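You operate a simulated robot arm through the tools that you are given. There is no shell and no other tool. Be economical: measure what you need, move in short steps, check, and stop when the job is done.

You are at the controls of a simulated robot arm. One attempt, no reset.

TASK
Set the red slider to THREE.

Only the result counts: the job must be done as asked and must still hold three seconds after the hand-in. Knocking over, shifting, dropping, spilling or breaking anything else fails it.

THE ROBOT
A 7-joint arm with a two-finger parallel gripper, fixed in place. Base frame: the origin is at the foot of the arm, x ahead of it, y to its left, z up. Lengths are in cm, angles in rad, forces in N, time in s.
With the tool pointing down near the work surface it reaches from about 22 to 68 cm from the base axis. Its first joint turns from -1.152 to 1.152 rad. Payload 2.4 kg.
The TCP is the grasp point between the finger pads, 3 cm short of the fingertips. In the tool frame z runs along the fingers and y along their closing line. The gripper opens to 9.4 cm. The fingers are 2.8 cm wide and 1 cm thick; the gripper's body (5 by 9.6 cm) begins 5.5 cm behind the TCP.
Orientation is told as [roll, pitch, yaw] about the base's x, y, z axes, in that order, counted from this pose: with the fingers straight down and closing along the base's y, the tool's x points along the base's -x, its y along +y and its z along -z.

THE INTERFACE
- The arm moves only by the tool nudge_tool. Its argument "rows" is one flat list of numbers, 7 for each row, row after row: the shift along the base's x, y, z in cm, then the turn, a rotation vector about the base's x, y, z in rad, then the finger opening in cm, from 0 to 9.4. In form: [tx, ty, tz, ax, ay, az, grip, tx, ty, tz, ax, ay, az, grip, ...]. A call has 1 to 12 rows; each row is the pose to reach, as a shift and turn from the pose commanded when the call began. Each row takes 0.2 s and may step no farther than 5 cm and 0.15 rad from the row before; otherwise, or with a gripper value out of range, the whole call is refused. A pose out of reach is approached as far as the arm can. The call stops where the force on the tool passes 40 N (or 10 N more than at its start, if that is more) or the arm is blocked; 0.2 s more then pass. The fingers move at their own pace (about 15.3 cm/s each) and stop on an object; they squeeze with about 31 N. The grip force told is the motor's: it shows also when the fingers shut on nothing. Time passes only in rows, and 0.2 s behind the last, so rows that repeat a pose let the fingers close. The reply holds the time, the measured pose of the TCP, the force on the tool along the base axes, the opening and the grip force, in the units named above and with some noise.
- Cameras (640 x 400 px; columns grow to the right, rows downward): "scene" is fixed at [2.21, 45.75, 145.4]; the picture's right is [-0.89, -0.46, 0.00], its down [-0.21, 0.41, -0.89] and it looks along [0.41, -0.79, -0.46] (base axes); focal length 322 px, centre (320, 200). "wrist" rides on the gripper at [-3.7, 0, -5.8] in the tool frame; the picture's right is [0.00, -1.00, 0.00], its down [0.97, 0.00, -0.24] and it looks along [0.24, 0.00, 0.97] (tool axes); focal length 218 px, centre (320, 200).
- snapshot(camera): a new picture of that camera. It takes no simulated time.
- probe_pixels(camera, pixels): for up to 12 pixels [column, row] of the newest picture of that camera ("zoom" is the newest enlarged one), the place [x, y, z] in the base frame of the surface seen there, good to about 0.2 cm. It takes no simulated time.
- close_up(camera, box): a new picture of the part [left, top, right, bottom] of that camera's present view, enlarged. It takes no simulated time.
- job_done(): hands the job in; it is judged then, once.

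Go step by step. Measure first, check grasps and placings, and put right what went wrong. The budget is 60 turns and 30 pictures, counting those below and the enlarged ones. Unless the task says otherwise, let go and move clear before handing in, and close with one line.

The tools are called after "Emit:" as name(argument=value, ...) on one line, values as JSON. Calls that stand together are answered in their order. nudge_tool: Moves the arm, as the interface text tells. Its arguments: {"type":"object","properties":{"rows":{"type":"array","items":{"type":"number"}}},"required":["rows"]} The other tools are called the same way: snapshot (camera) takes a picture; probe_pixels (camera, pixels) gives the place of the surface under pixels of a picture; close_up (camera, box) takes an enlarged picture of a part of a camera's view; job_done () hands the job in.

At the start:

```text
clock: 0.0
tool_pos: [39.33, -21.78, 104.59]
orientation: [0.0, 0.001, 0.001]
contact_force: [0.1, 0.1, 0.4]
gripper_width: 9.42
grip_force: 0.1
```

scene: 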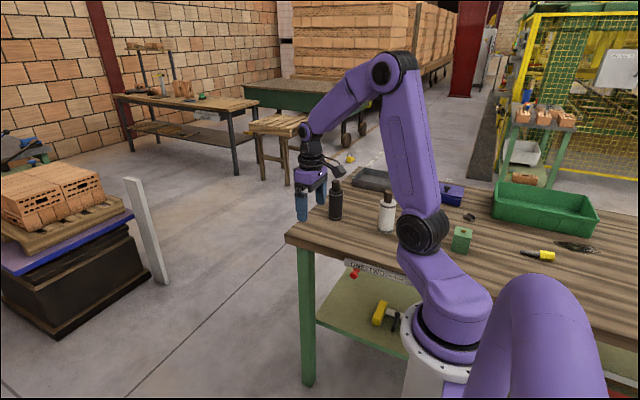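
wrist: 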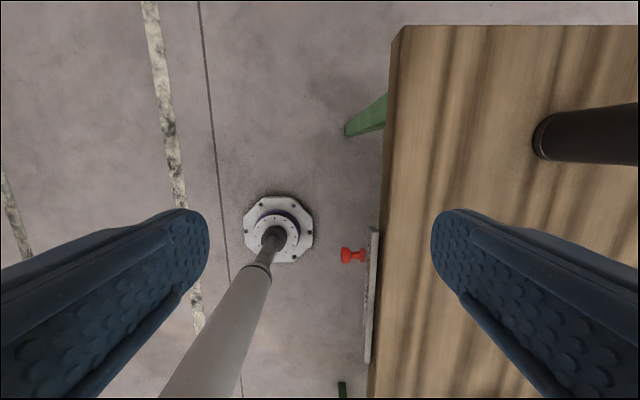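

The red slider shows at about (355,270) in the scene and (352,255) in the wrist view, on a panel on the table's side face. I'll enlarge it.

Emit:
close_up(camera="scene", box=[320, 240, 448, 320])

Emit:
close_up(camera="wrist", box=[304, 210, 432, 390])

```text
5.00 times, centred on (384, 280) of scene
```

zoom: 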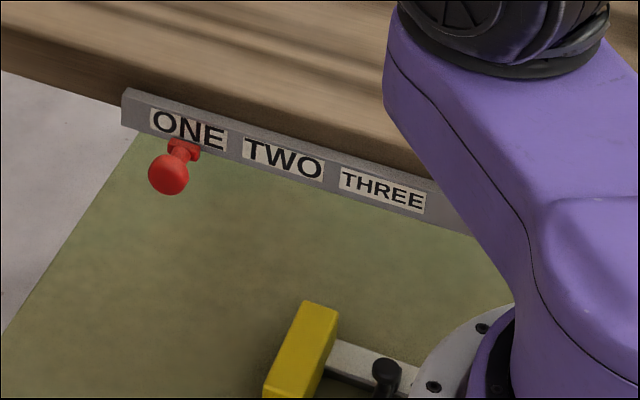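

```text
2.22 times, centred on (368, 300) of wrist
```

zoom: 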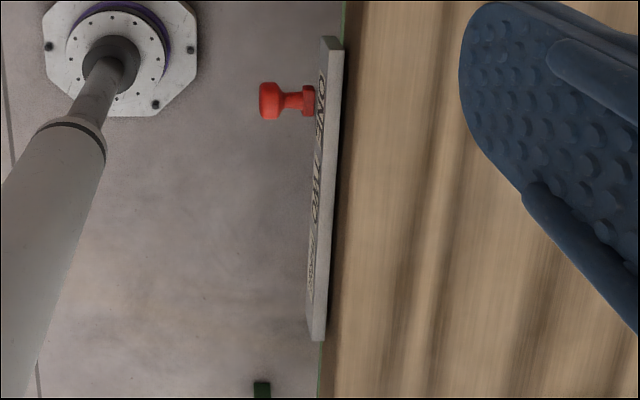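

Panel reads ONE, TWO, THREE, going toward the robot (-x); the knob sits at ONE. I'll measure the knob, panel and labels.

Emit:
probe_pixels(camera="scene", pixels=[[353.6, 274.5], [356.5, 269.5], [357.5, 265.5], [376.5, 271.5], [396.4, 278], [389, 275], [404, 280], [345, 263], [345, 259], [412, 285], [358, 269]])

Emit:
probe_pixels(camera="zoom", pixels=[[270, 100], [293, 100], [308, 100], [330, 45], [318, 335], [320, 95], [316, 190], [311, 265], [338, 190], [350, 190], [265, 390]])

```text
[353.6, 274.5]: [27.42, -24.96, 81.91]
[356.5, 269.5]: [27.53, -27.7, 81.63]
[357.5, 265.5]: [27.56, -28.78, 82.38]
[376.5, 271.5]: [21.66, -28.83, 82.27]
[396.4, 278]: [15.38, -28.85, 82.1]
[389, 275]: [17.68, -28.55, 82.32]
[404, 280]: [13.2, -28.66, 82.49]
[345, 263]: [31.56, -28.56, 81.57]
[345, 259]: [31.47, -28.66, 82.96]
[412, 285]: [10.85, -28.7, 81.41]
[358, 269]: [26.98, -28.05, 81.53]
```

```text
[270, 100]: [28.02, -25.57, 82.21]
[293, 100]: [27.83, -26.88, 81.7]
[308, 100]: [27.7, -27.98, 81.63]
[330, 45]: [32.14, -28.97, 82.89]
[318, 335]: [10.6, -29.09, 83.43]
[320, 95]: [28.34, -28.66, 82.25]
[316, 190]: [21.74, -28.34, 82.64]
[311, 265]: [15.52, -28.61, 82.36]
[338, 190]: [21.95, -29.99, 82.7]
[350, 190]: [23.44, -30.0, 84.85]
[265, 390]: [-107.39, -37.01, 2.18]
```

The knob's stem is at x≈27.6, y≈-28.7…-25, z≈81.5; THREE is centred at x≈15.4. Next I check the table top, the bottles and the shelf for clearance.

Emit:
probe_pixels(camera="scene", pixels=[[335, 185], [335, 205], [335, 217], [386, 197], [386, 215], [386, 229], [350, 245], [380, 250], [461, 240], [380, 313], [350, 300], [340, 255]])

Emit:
snapshot(camera="scene")

```text
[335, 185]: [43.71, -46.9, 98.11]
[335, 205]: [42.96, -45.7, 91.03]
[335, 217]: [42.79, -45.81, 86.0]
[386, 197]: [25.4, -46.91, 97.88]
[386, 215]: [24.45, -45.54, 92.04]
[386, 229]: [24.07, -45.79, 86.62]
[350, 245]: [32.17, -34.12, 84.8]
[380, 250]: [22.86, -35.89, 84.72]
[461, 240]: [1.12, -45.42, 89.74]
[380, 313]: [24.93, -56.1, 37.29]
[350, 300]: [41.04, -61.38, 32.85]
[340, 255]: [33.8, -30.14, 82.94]
```

```text
25 pictures are left
```

scene: 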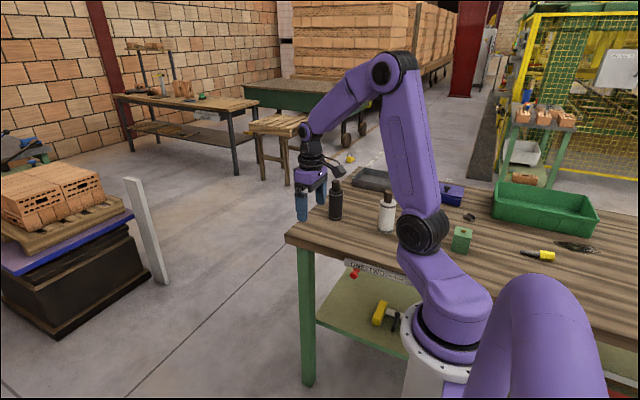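

The table top is at z≈84.8 with bottles back at y≈-46, so the path off the edge is clear. I'll close the fingers and move to the far (+x) side of the knob at about (32,-26), then descend part-way.

Emit:
nudge_tool(rows=[-2.5, -1.4, 0, 0, 0, 0, 0, -5, -2.8, 0, 0, 0, 0, 0, -7.3, -4.2, 0, 0, 0, 0, 0, -7.3, -4.2, -4, 0, 0, 0, 0, -7.3, -4.2, -8, 0, 0, 0, 0, -7.3, -4.2, -12, 0, 0, 0, 0, -7.3, -4.2, -15, 0, 0, 0, 0, -7.3, -4.2, -15, 0, 0, 0, 0])

Emit:
snapshot(camera="wrist")

Emit:
close_up(camera="scene", box=[270, 160, 462, 280])

```text
clock: 1.8
tool_pos: [32.16, -25.92, 89.34]
orientation: [0.001, 0.0, 0.001]
contact_force: [0.4, 0.5, 0.4]
gripper_width: 0.0
grip_force: 30.6
```

```text
24 pictures are left
```

wrist: 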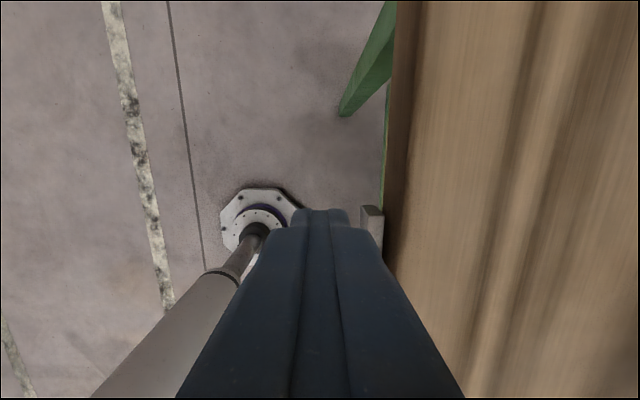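

```text
3.33 times, centred on (366, 220) of scene
```

zoom: 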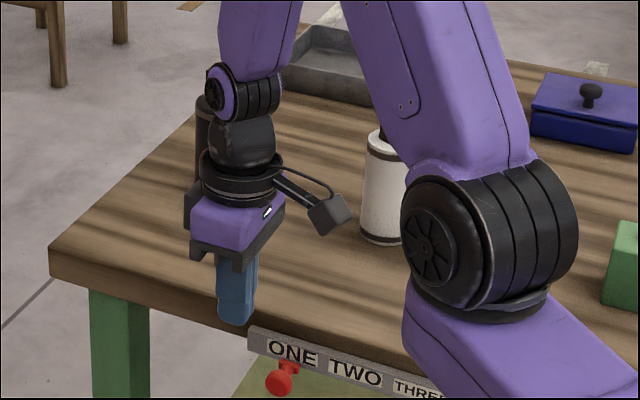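

The fingers are shut and lined up just beyond the knob. A bracket hangs beside the gripper at zoom (330,212); I'll check its place before going down.

Emit:
probe_pixels(camera="zoom", pixels=[[328, 215], [322, 232], [345, 220], [235, 310], [235, 220], [205, 255], [190, 215]])

```text
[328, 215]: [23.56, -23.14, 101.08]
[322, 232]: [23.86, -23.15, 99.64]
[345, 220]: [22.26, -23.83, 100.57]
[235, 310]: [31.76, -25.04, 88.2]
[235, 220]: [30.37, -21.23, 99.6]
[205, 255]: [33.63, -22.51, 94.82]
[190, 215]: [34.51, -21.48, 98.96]
```

The bracket is about 10 cm above the TCP and well clear. I'll descend 6.2 cm so the fingertips reach just below the knob.

Emit:
nudge_tool(rows=[0, 0, -2, 0, 0, 0, 0, 0, 0, -4, 0, 0, 0, 0, 0, 0, -6.2, 0, 0, 0, 0, 0, 0, -6.2, 0, 0, 0, 0])

Emit:
close_up(camera="scene", box=[290, 200, 450, 300])

```text
clock: 2.8
tool_pos: [32.0, -26.02, 82.93]
orientation: [0.0, -0.001, 0.0]
contact_force: [-0.4, -0.6, 0.7]
gripper_width: 0.0
grip_force: 31.2
```

```text
4.00 times, centred on (370, 250) of scene
```

zoom: 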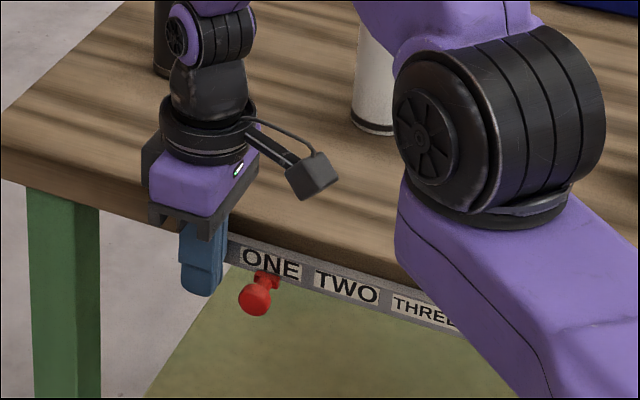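

The fingertips are at knob level beside it, clear of the panel. I'll push toward -x slowly and watch the force.

Emit:
nudge_tool(rows=[-0.6, 0, 0, 0, 0, 0, 0, -1.2, 0, 0, 0, 0, 0, 0, -1.8, 0, 0, 0, 0, 0, 0, -2.4, 0, 0, 0, 0, 0, 0, -3, 0, 0, 0, 0, 0, 0, -3.6, 0, 0, 0, 0, 0, 0, -4.2, 0, 0, 0, 0, 0, 0, -4.8, 0, 0, 0, 0, 0, 0, -5.4, 0, 0, 0, 0, 0, 0, -6, 0, 0, 0, 0, 0, 0])

Emit:
close_up(camera="scene", box=[290, 200, 450, 300])

```text
clock: 5.0
tool_pos: [26.02, -25.95, 83.37]
orientation: [0.001, -0.001, -0.001]
contact_force: [0.5, 0.3, -1.0]
gripper_width: 0.0
grip_force: 31.6
```

```text
4.00 times, centred on (370, 250) of scene
```

zoom: 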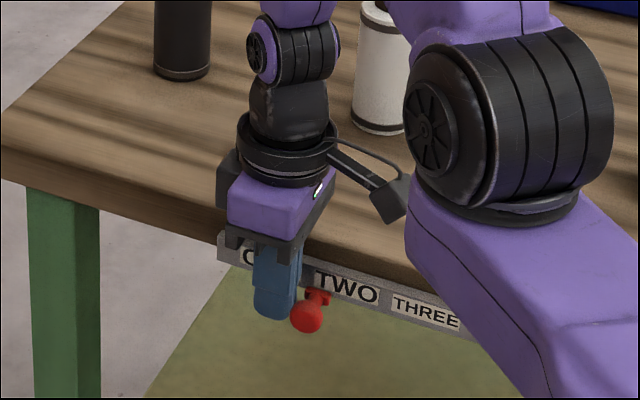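

The slider moved freely with the fingers and is between ONE and TWO. I'll measure the knob and the clearance between the bracket (390,200) and the shoulder.

Emit:
probe_pixels(camera="zoom", pixels=[[306, 315], [318, 298], [390, 200], [408, 195], [425, 130], [470, 190], [420, 205], [500, 100], [410, 250], [426, 312]])

```text
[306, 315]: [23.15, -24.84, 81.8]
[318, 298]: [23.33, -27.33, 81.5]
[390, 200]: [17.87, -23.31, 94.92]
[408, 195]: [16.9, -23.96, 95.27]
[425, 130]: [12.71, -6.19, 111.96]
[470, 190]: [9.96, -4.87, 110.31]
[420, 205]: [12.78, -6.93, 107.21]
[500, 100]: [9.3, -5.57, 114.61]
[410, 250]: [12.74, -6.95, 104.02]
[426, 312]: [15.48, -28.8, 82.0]
```

Knob centre is x≈23.4 with the TCP at 26.0, and the bracket is 16 cm from the shoulder. I'll push on 6.8 cm, stopping just short of THREE.

Emit:
nudge_tool(rows=[-0.6, 0, 0, 0, 0, 0, 0, -1.2, 0, 0, 0, 0, 0, 0, -1.8, 0, 0, 0, 0, 0, 0, -2.4, 0, 0, 0, 0, 0, 0, -3, 0, 0, 0, 0, 0, 0, -3.6, 0, 0, 0, 0, 0, 0, -4.2, 0, 0, 0, 0, 0, 0, -4.8, 0, 0, 0, 0, 0, 0, -5.4, 0, 0, 0, 0, 0, 0, -6, 0, 0, 0, 0, 0, 0, -6.5, 0, 0, 0, 0, 0, 0, -6.8, 0, 0, 0, 0, 0, 0])

Emit:
close_up(camera="scene", box=[320, 220, 448, 300])

```text
clock: 7.6
tool_pos: [19.22, -25.74, 83.35]
orientation: [0.001, 0.0, -0.001]
contact_force: [-0.3, -0.9, 0.2]
gripper_width: 0.0
grip_force: 30.9
```

```text
5.00 times, centred on (384, 260) of scene
```

zoom: 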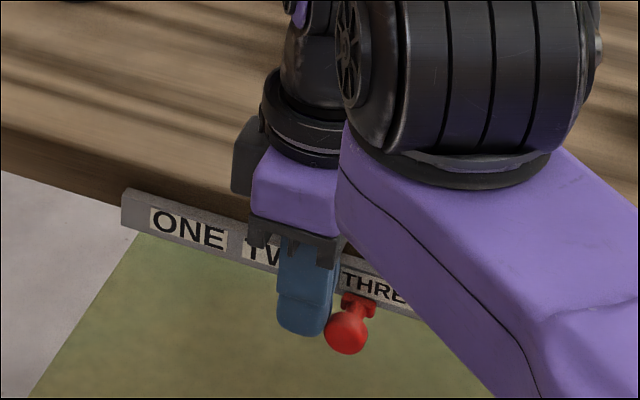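

Emit:
probe_pixels(camera="zoom", pixels=[[343, 330], [350, 332], [362, 313], [355, 305], [370, 305], [343, 283], [378, 290]])

```text
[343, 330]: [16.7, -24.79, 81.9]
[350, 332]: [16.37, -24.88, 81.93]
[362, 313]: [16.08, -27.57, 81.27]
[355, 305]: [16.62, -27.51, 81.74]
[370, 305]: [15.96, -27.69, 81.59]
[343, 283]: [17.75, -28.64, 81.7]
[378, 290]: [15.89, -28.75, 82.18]
```

The knob is at x≈16.4, and THREE's centre is at about 15.4. I'll push 1.0 cm more.

Emit:
nudge_tool(rows=[-0.3, 0, 0, 0, 0, 0, 0, -0.6, 0, 0, 0, 0, 0, 0, -0.8, 0, 0, 0, 0, 0, 0, -1.0, 0, 0, 0, 0, 0, 0, -1.0, 0, 0, 0, 0, 0, 0])

Emit:
nudge_tool(rows=[0.6, 0, 0, 0, 0, 0, 0, 1.5, 0, 0, 0, 0, 0, 0, 3, 0, 0, 0, 0, 0, 0, 5, 0, 0, 0, 0, 0, 0, 5, 0, 4, 0, 0, 0, 0, 5, 0, 8, 0, 0, 0, 0, 9, 0, 10, 0, 0, 0, 0, 13, 1, 11, 0, 0, 0, 0, 17, 1, 12, 0, 0, 0, 0, 17, 1, 12, 0, 0, 0, 0])

Emit:
close_up(camera="scene", box=[320, 220, 448, 300])

Emit:
snapshot(camera="wrist")

```text
clock: 8.8
tool_pos: [18.28, -26.0, 83.45]
orientation: [-0.001, -0.002, 0.0]
contact_force: [0.3, -0.3, 0.7]
gripper_width: 0.0
grip_force: 30.3
```

```text
clock: 11.0
tool_pos: [34.88, -24.86, 95.28]
orientation: [-0.002, 0.0, 0.0]
contact_force: [0.6, -0.5, -0.8]
gripper_width: 0.01
grip_force: 31.3
```

```text
5.00 times, centred on (384, 260) of scene
```

zoom: 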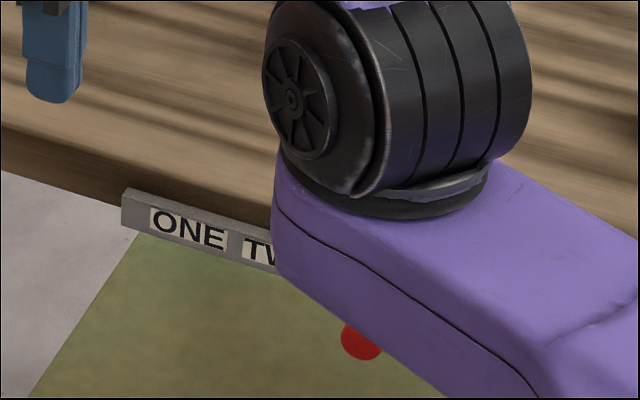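

```text
18 pictures are left
```

wrist: 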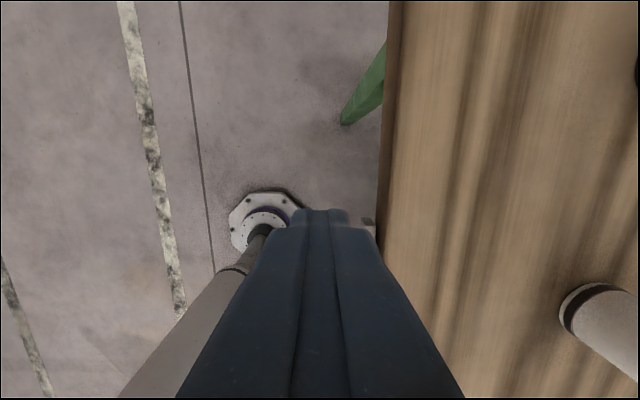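

The arm's own link hides the panel, so I'll return to about the start pose for a clear view.

Emit:
nudge_tool(rows=[1.5, 1, 3, 0, 0, 0, 9.4, 3, 2, 6, 0, 0, 0, 9.4, 4.4, 3.1, 9.3, 0, 0, 0, 9.4, 4.4, 3.1, 9.3, 0, 0, 0, 9.4])

Emit:
close_up(camera="wrist", box=[304, 210, 432, 390])

Emit:
close_up(camera="scene", box=[320, 240, 448, 320])

```text
clock: 12.0
tool_pos: [39.4, -21.63, 104.49]
orientation: [-0.002, 0.001, -0.001]
contact_force: [0.0, 0.0, -0.1]
gripper_width: 9.41
grip_force: 0.0
```

```text
2.22 times, centred on (368, 300) of wrist
```

zoom: 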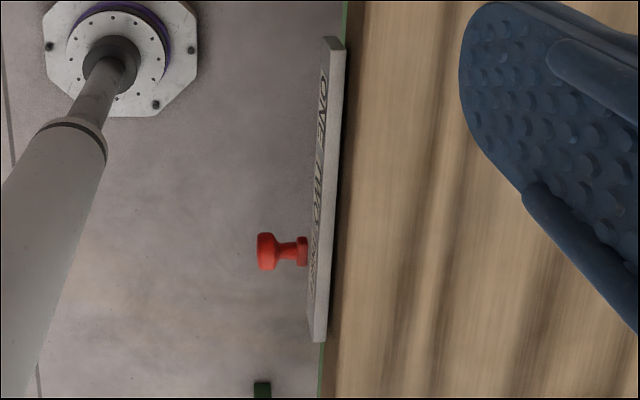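

```text
5.00 times, centred on (384, 280) of scene
```

zoom: 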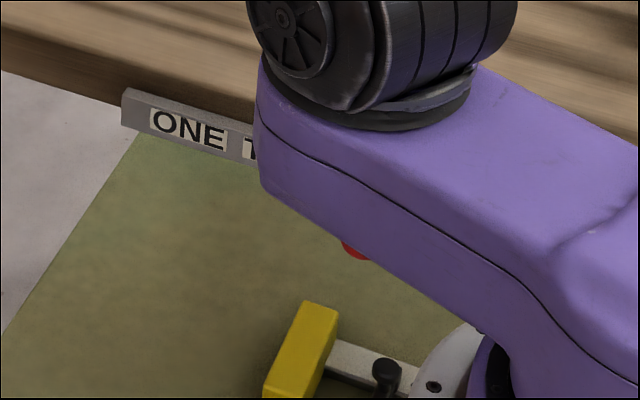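

The link still hides it from the scene, but the wrist view shows the knob over THREE. I'll enlarge that tightly to measure.

Emit:
close_up(camera="wrist", box=[320, 290, 400, 340])

```text
8.00 times, centred on (360, 315) of wrist
```

zoom: 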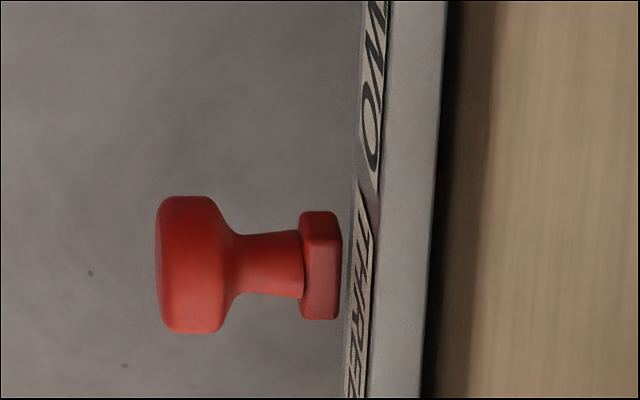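

Emit:
probe_pixels(camera="zoom", pixels=[[190, 264], [320, 265], [265, 264], [320, 220], [320, 310], [363, 185], [355, 395], [190, 205], [190, 325], [358, 280], [375, 185]])

Emit:
close_up(camera="wrist", box=[330, 310, 394, 350])

```text
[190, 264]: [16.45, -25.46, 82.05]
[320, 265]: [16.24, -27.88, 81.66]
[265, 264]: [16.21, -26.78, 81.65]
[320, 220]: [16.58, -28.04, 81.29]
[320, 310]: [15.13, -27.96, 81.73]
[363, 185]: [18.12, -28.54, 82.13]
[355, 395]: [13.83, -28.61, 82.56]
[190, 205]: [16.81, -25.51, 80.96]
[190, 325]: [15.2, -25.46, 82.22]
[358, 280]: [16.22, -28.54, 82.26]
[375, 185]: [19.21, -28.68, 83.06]
```

```text
10.00 times, centred on (362, 330) of wrist
```

zoom: 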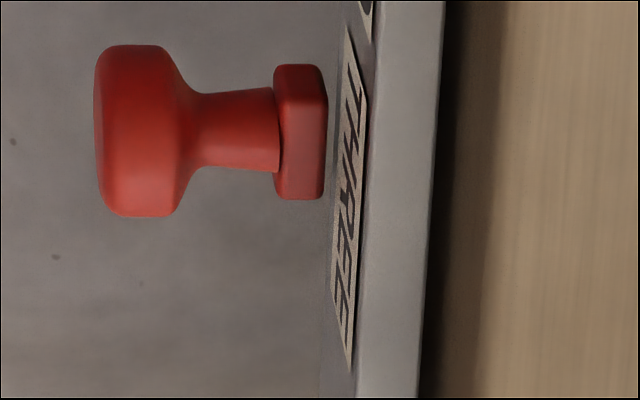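

The knob is at about x≈16.0, and I think THREE's centre is 15.4, so I'm about 0.5 cm short. I'll confirm the label ends first.

Emit:
probe_pixels(camera="zoom", pixels=[[346, 35], [349, 35], [349, 180], [352, 185], [350, 355], [346, 350], [138, 132], [238, 130], [300, 132], [300, 75], [300, 190]])

```text
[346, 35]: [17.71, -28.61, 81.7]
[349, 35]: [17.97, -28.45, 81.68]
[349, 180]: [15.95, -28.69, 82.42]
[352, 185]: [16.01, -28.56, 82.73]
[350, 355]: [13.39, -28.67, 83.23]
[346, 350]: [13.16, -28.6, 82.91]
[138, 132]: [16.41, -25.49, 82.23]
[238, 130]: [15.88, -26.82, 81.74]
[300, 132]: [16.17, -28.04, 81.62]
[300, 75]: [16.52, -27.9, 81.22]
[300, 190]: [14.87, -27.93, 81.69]
```

Label spans x≈13.2–17.8 (centre ≈15.5) and the knob is at ≈15.95. I'll go back with shut fingers and push about 0.5 cm more.

Emit:
nudge_tool(rows=[-4, -1, 0, 0, 0, 0, 0, -8, -2, 0, 0, 0, 0, 0, -12, -3, 0, 0, 0, 0, 0, -16, -4, 0, 0, 0, 0, 0, -17.6, -4.1, -4, 0, 0, 0, 0, -17.6, -4.1, -8, 0, 0, 0, 0, -17.6, -4.1, -12, 0, 0, 0, 0, -17.6, -4.1, -16, 0, 0, 0, 0, -17.6, -4.1, -19, 0, 0, 0, 0, -17.6, -4.1, -21.3, 0, 0, 0, 0, -17.6, -4.1, -21.3, 0, 0, 0, 0])

```text
clock: 14.4
tool_pos: [22.06, -25.71, 83.08]
orientation: [-0.001, 0.002, 0.0]
contact_force: [-0.2, -0.8, 0.2]
gripper_width: 0.0
grip_force: 31.0
```

At (22.06,-25.7,83.1) with no contact. I'll push slowly to x≈17.73 commanded, then back off.

Emit:
nudge_tool(rows=[-0.7, 0, 0, 0, 0, 0, 0, -1.4, 0, 0, 0, 0, 0, 0, -2.1, 0, 0, 0, 0, 0, 0, -2.8, 0, 0, 0, 0, 0, 0, -3.3, 0, 0, 0, 0, 0, 0, -3.7, 0, 0, 0, 0, 0, 0, -4.0, 0, 0, 0, 0, 0, 0, -4.3, 0, 0, 0, 0, 0, 0, -4.3, 0, 0, 0, 0, 0, 0])

Emit:
nudge_tool(rows=[0.8, 0, 0, 0, 0, 0, 0, 2.2, 0, 0, 0, 0, 0, 0, 4.3, 0, 0, 0, 0, 0, 0, 4.3, 0, 4, 0, 0, 0, 0, 4.3, 0, 8, 0, 0, 0, 0, 4.3, 0, 12, 0, 0, 0, 0, 4.3, 0, 16, 0, 0, 0, 0, 8.3, 1, 18, 0, 0, 0, 0, 12.3, 2, 20, 0, 0, 0, 0, 16.3, 3, 21, 0, 0, 0, 0, 20.3, 4, 21.3, 0, 0, 0, 5, 21.9, 4.1, 21.3, 0, 0, 0, 9.4])

Emit:
close_up(camera="wrist", box=[330, 310, 394, 350])

```text
clock: 16.4
tool_pos: [17.82, -26.13, 83.38]
orientation: [-0.003, -0.002, 0.001]
contact_force: [6.1, -2.0, 0.5]
gripper_width: 0.0
grip_force: 30.9
```

```text
clock: 19.0
tool_pos: [39.66, -21.63, 104.68]
orientation: [0.0, 0.0, 0.0]
contact_force: [0.3, -0.5, -0.1]
gripper_width: 9.41
grip_force: 0.0
```

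```text
10.00 times, centred on (362, 330) of wrist
```

zoom: 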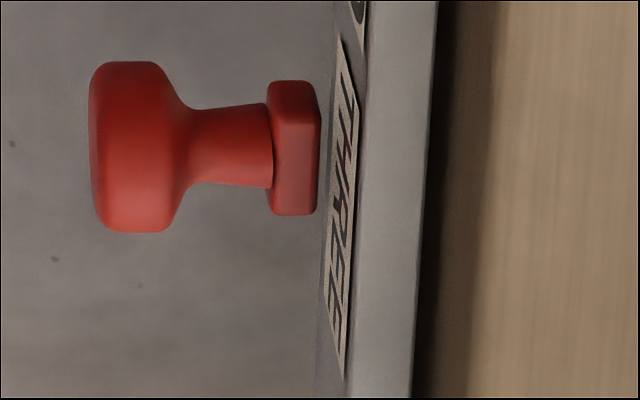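

The last push met 6 N at TCP x≈17.8, putting the knob near 15.5, possibly snapped into a detent. I'll measure the knob again.

Emit:
probe_pixels(camera="zoom", pixels=[[295, 84], [295, 100], [295, 120], [295, 148], [295, 175], [295, 195], [295, 211], [128, 66], [128, 100], [128, 148], [128, 200], [128, 228]])

Emit:
nudge_tool(rows=[0, 4, 1, 0, 0, 0, 9.4, 0, 8, 2, 0, 0, 0, 9.4, 0, 12, 3, 0, 0, 0, 9.4, 0, 16, 4, 0, 0, 0, 9.4, 0, 20, 4, 0, 0, 0, 9.4, 0, 24, 4, 0, 0, 0, 9.4, 0, 24, 4, 0, 0, 0, 9.4])

Emit:
close_up(camera="scene", box=[320, 240, 448, 320])

```text
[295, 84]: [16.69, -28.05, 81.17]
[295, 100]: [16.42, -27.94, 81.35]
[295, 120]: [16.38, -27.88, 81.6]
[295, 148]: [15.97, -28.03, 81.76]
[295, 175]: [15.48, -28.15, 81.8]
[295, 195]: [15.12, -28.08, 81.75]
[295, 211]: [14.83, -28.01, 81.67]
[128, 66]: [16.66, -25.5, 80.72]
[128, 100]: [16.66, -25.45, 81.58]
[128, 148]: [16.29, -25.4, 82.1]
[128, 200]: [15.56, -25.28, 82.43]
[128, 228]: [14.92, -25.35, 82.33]
```

```text
clock: 20.6
tool_pos: [39.47, 2.47, 108.98]
orientation: [0.0, 0.0, -0.001]
contact_force: [0.7, 1.1, -0.5]
gripper_width: 9.41
grip_force: 0.1
```

```text
5.00 times, centred on (384, 280) of scene
```

zoom: 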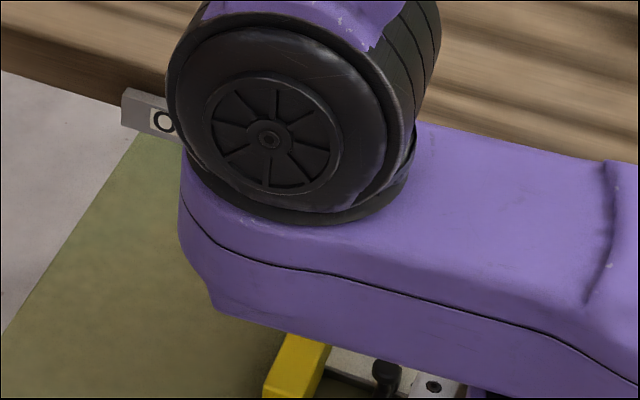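

The scene view is blocked by the arm. By edge probes the knob base spans x≈14.83–16.45 (centre ≈15.6). I'll look from almost straight above with the wrist camera to rule out parallax.

Emit:
nudge_tool(rows=[0, -4.5, 0, 0, 0, 0, 9.4, 0, -9, 0, 0, 0, 0, 9.4, 0, -13.5, 0, 0, 0, 0, 9.4, 0, -18, 0, 0, 0, 0, 9.4, -2, -22, 0, 0, 0, 0, 9.4, -6, -24, 0, 0, 0, 0, 9.4, -10, -25, 0, 0, 0, 0, 9.4, -14, -26, 0, 0, 0, 0, 9.4, -18, -26.5, 0, 0, 0, 0, 9.4, -22, -26.5, -2, 0, 0, 0, 9.4, -24, -26.5, -4, 0, 0, 0, 9.4, -24, -26.5, -4, 0, 0, 0, 9.4])

Emit:
snapshot(camera="wrist")

Emit:
close_up(camera="scene", box=[320, 240, 448, 320])

```text
clock: 23.2
tool_pos: [15.49, -24.38, 104.76]
orientation: [0.0, 0.0, -0.001]
contact_force: [0.8, 0.5, 0.0]
gripper_width: 9.39
grip_force: 0.0
```

```text
11 pictures are left
```

wrist: 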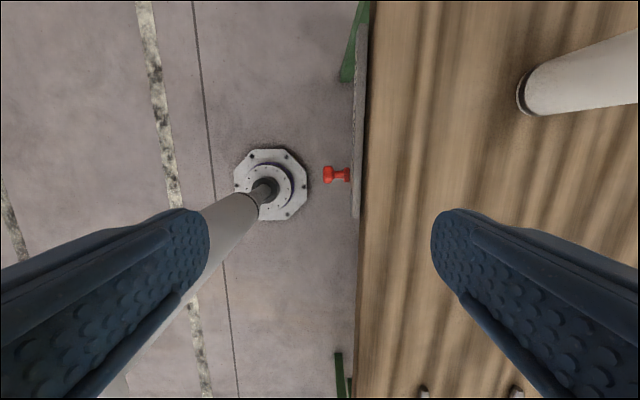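

```text
5.00 times, centred on (384, 280) of scene
```

zoom: 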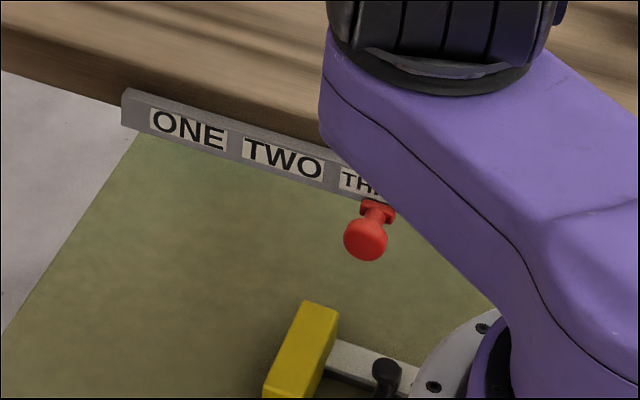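

From this angle the knob base sits at zoom (378,212) under THREE's label centre at about (382,190). At the start it sat the same way under ONE (183 against 189), so it is centred. The gripper is open and clear, so I'm handing in.

Emit:
job_done()

```text
The job is handed in.
```

I pushed the red slider from ONE to THREE and handed the job in. It sits centred on the THREE label to within about 0.2 cm, and the arm is clear of it.
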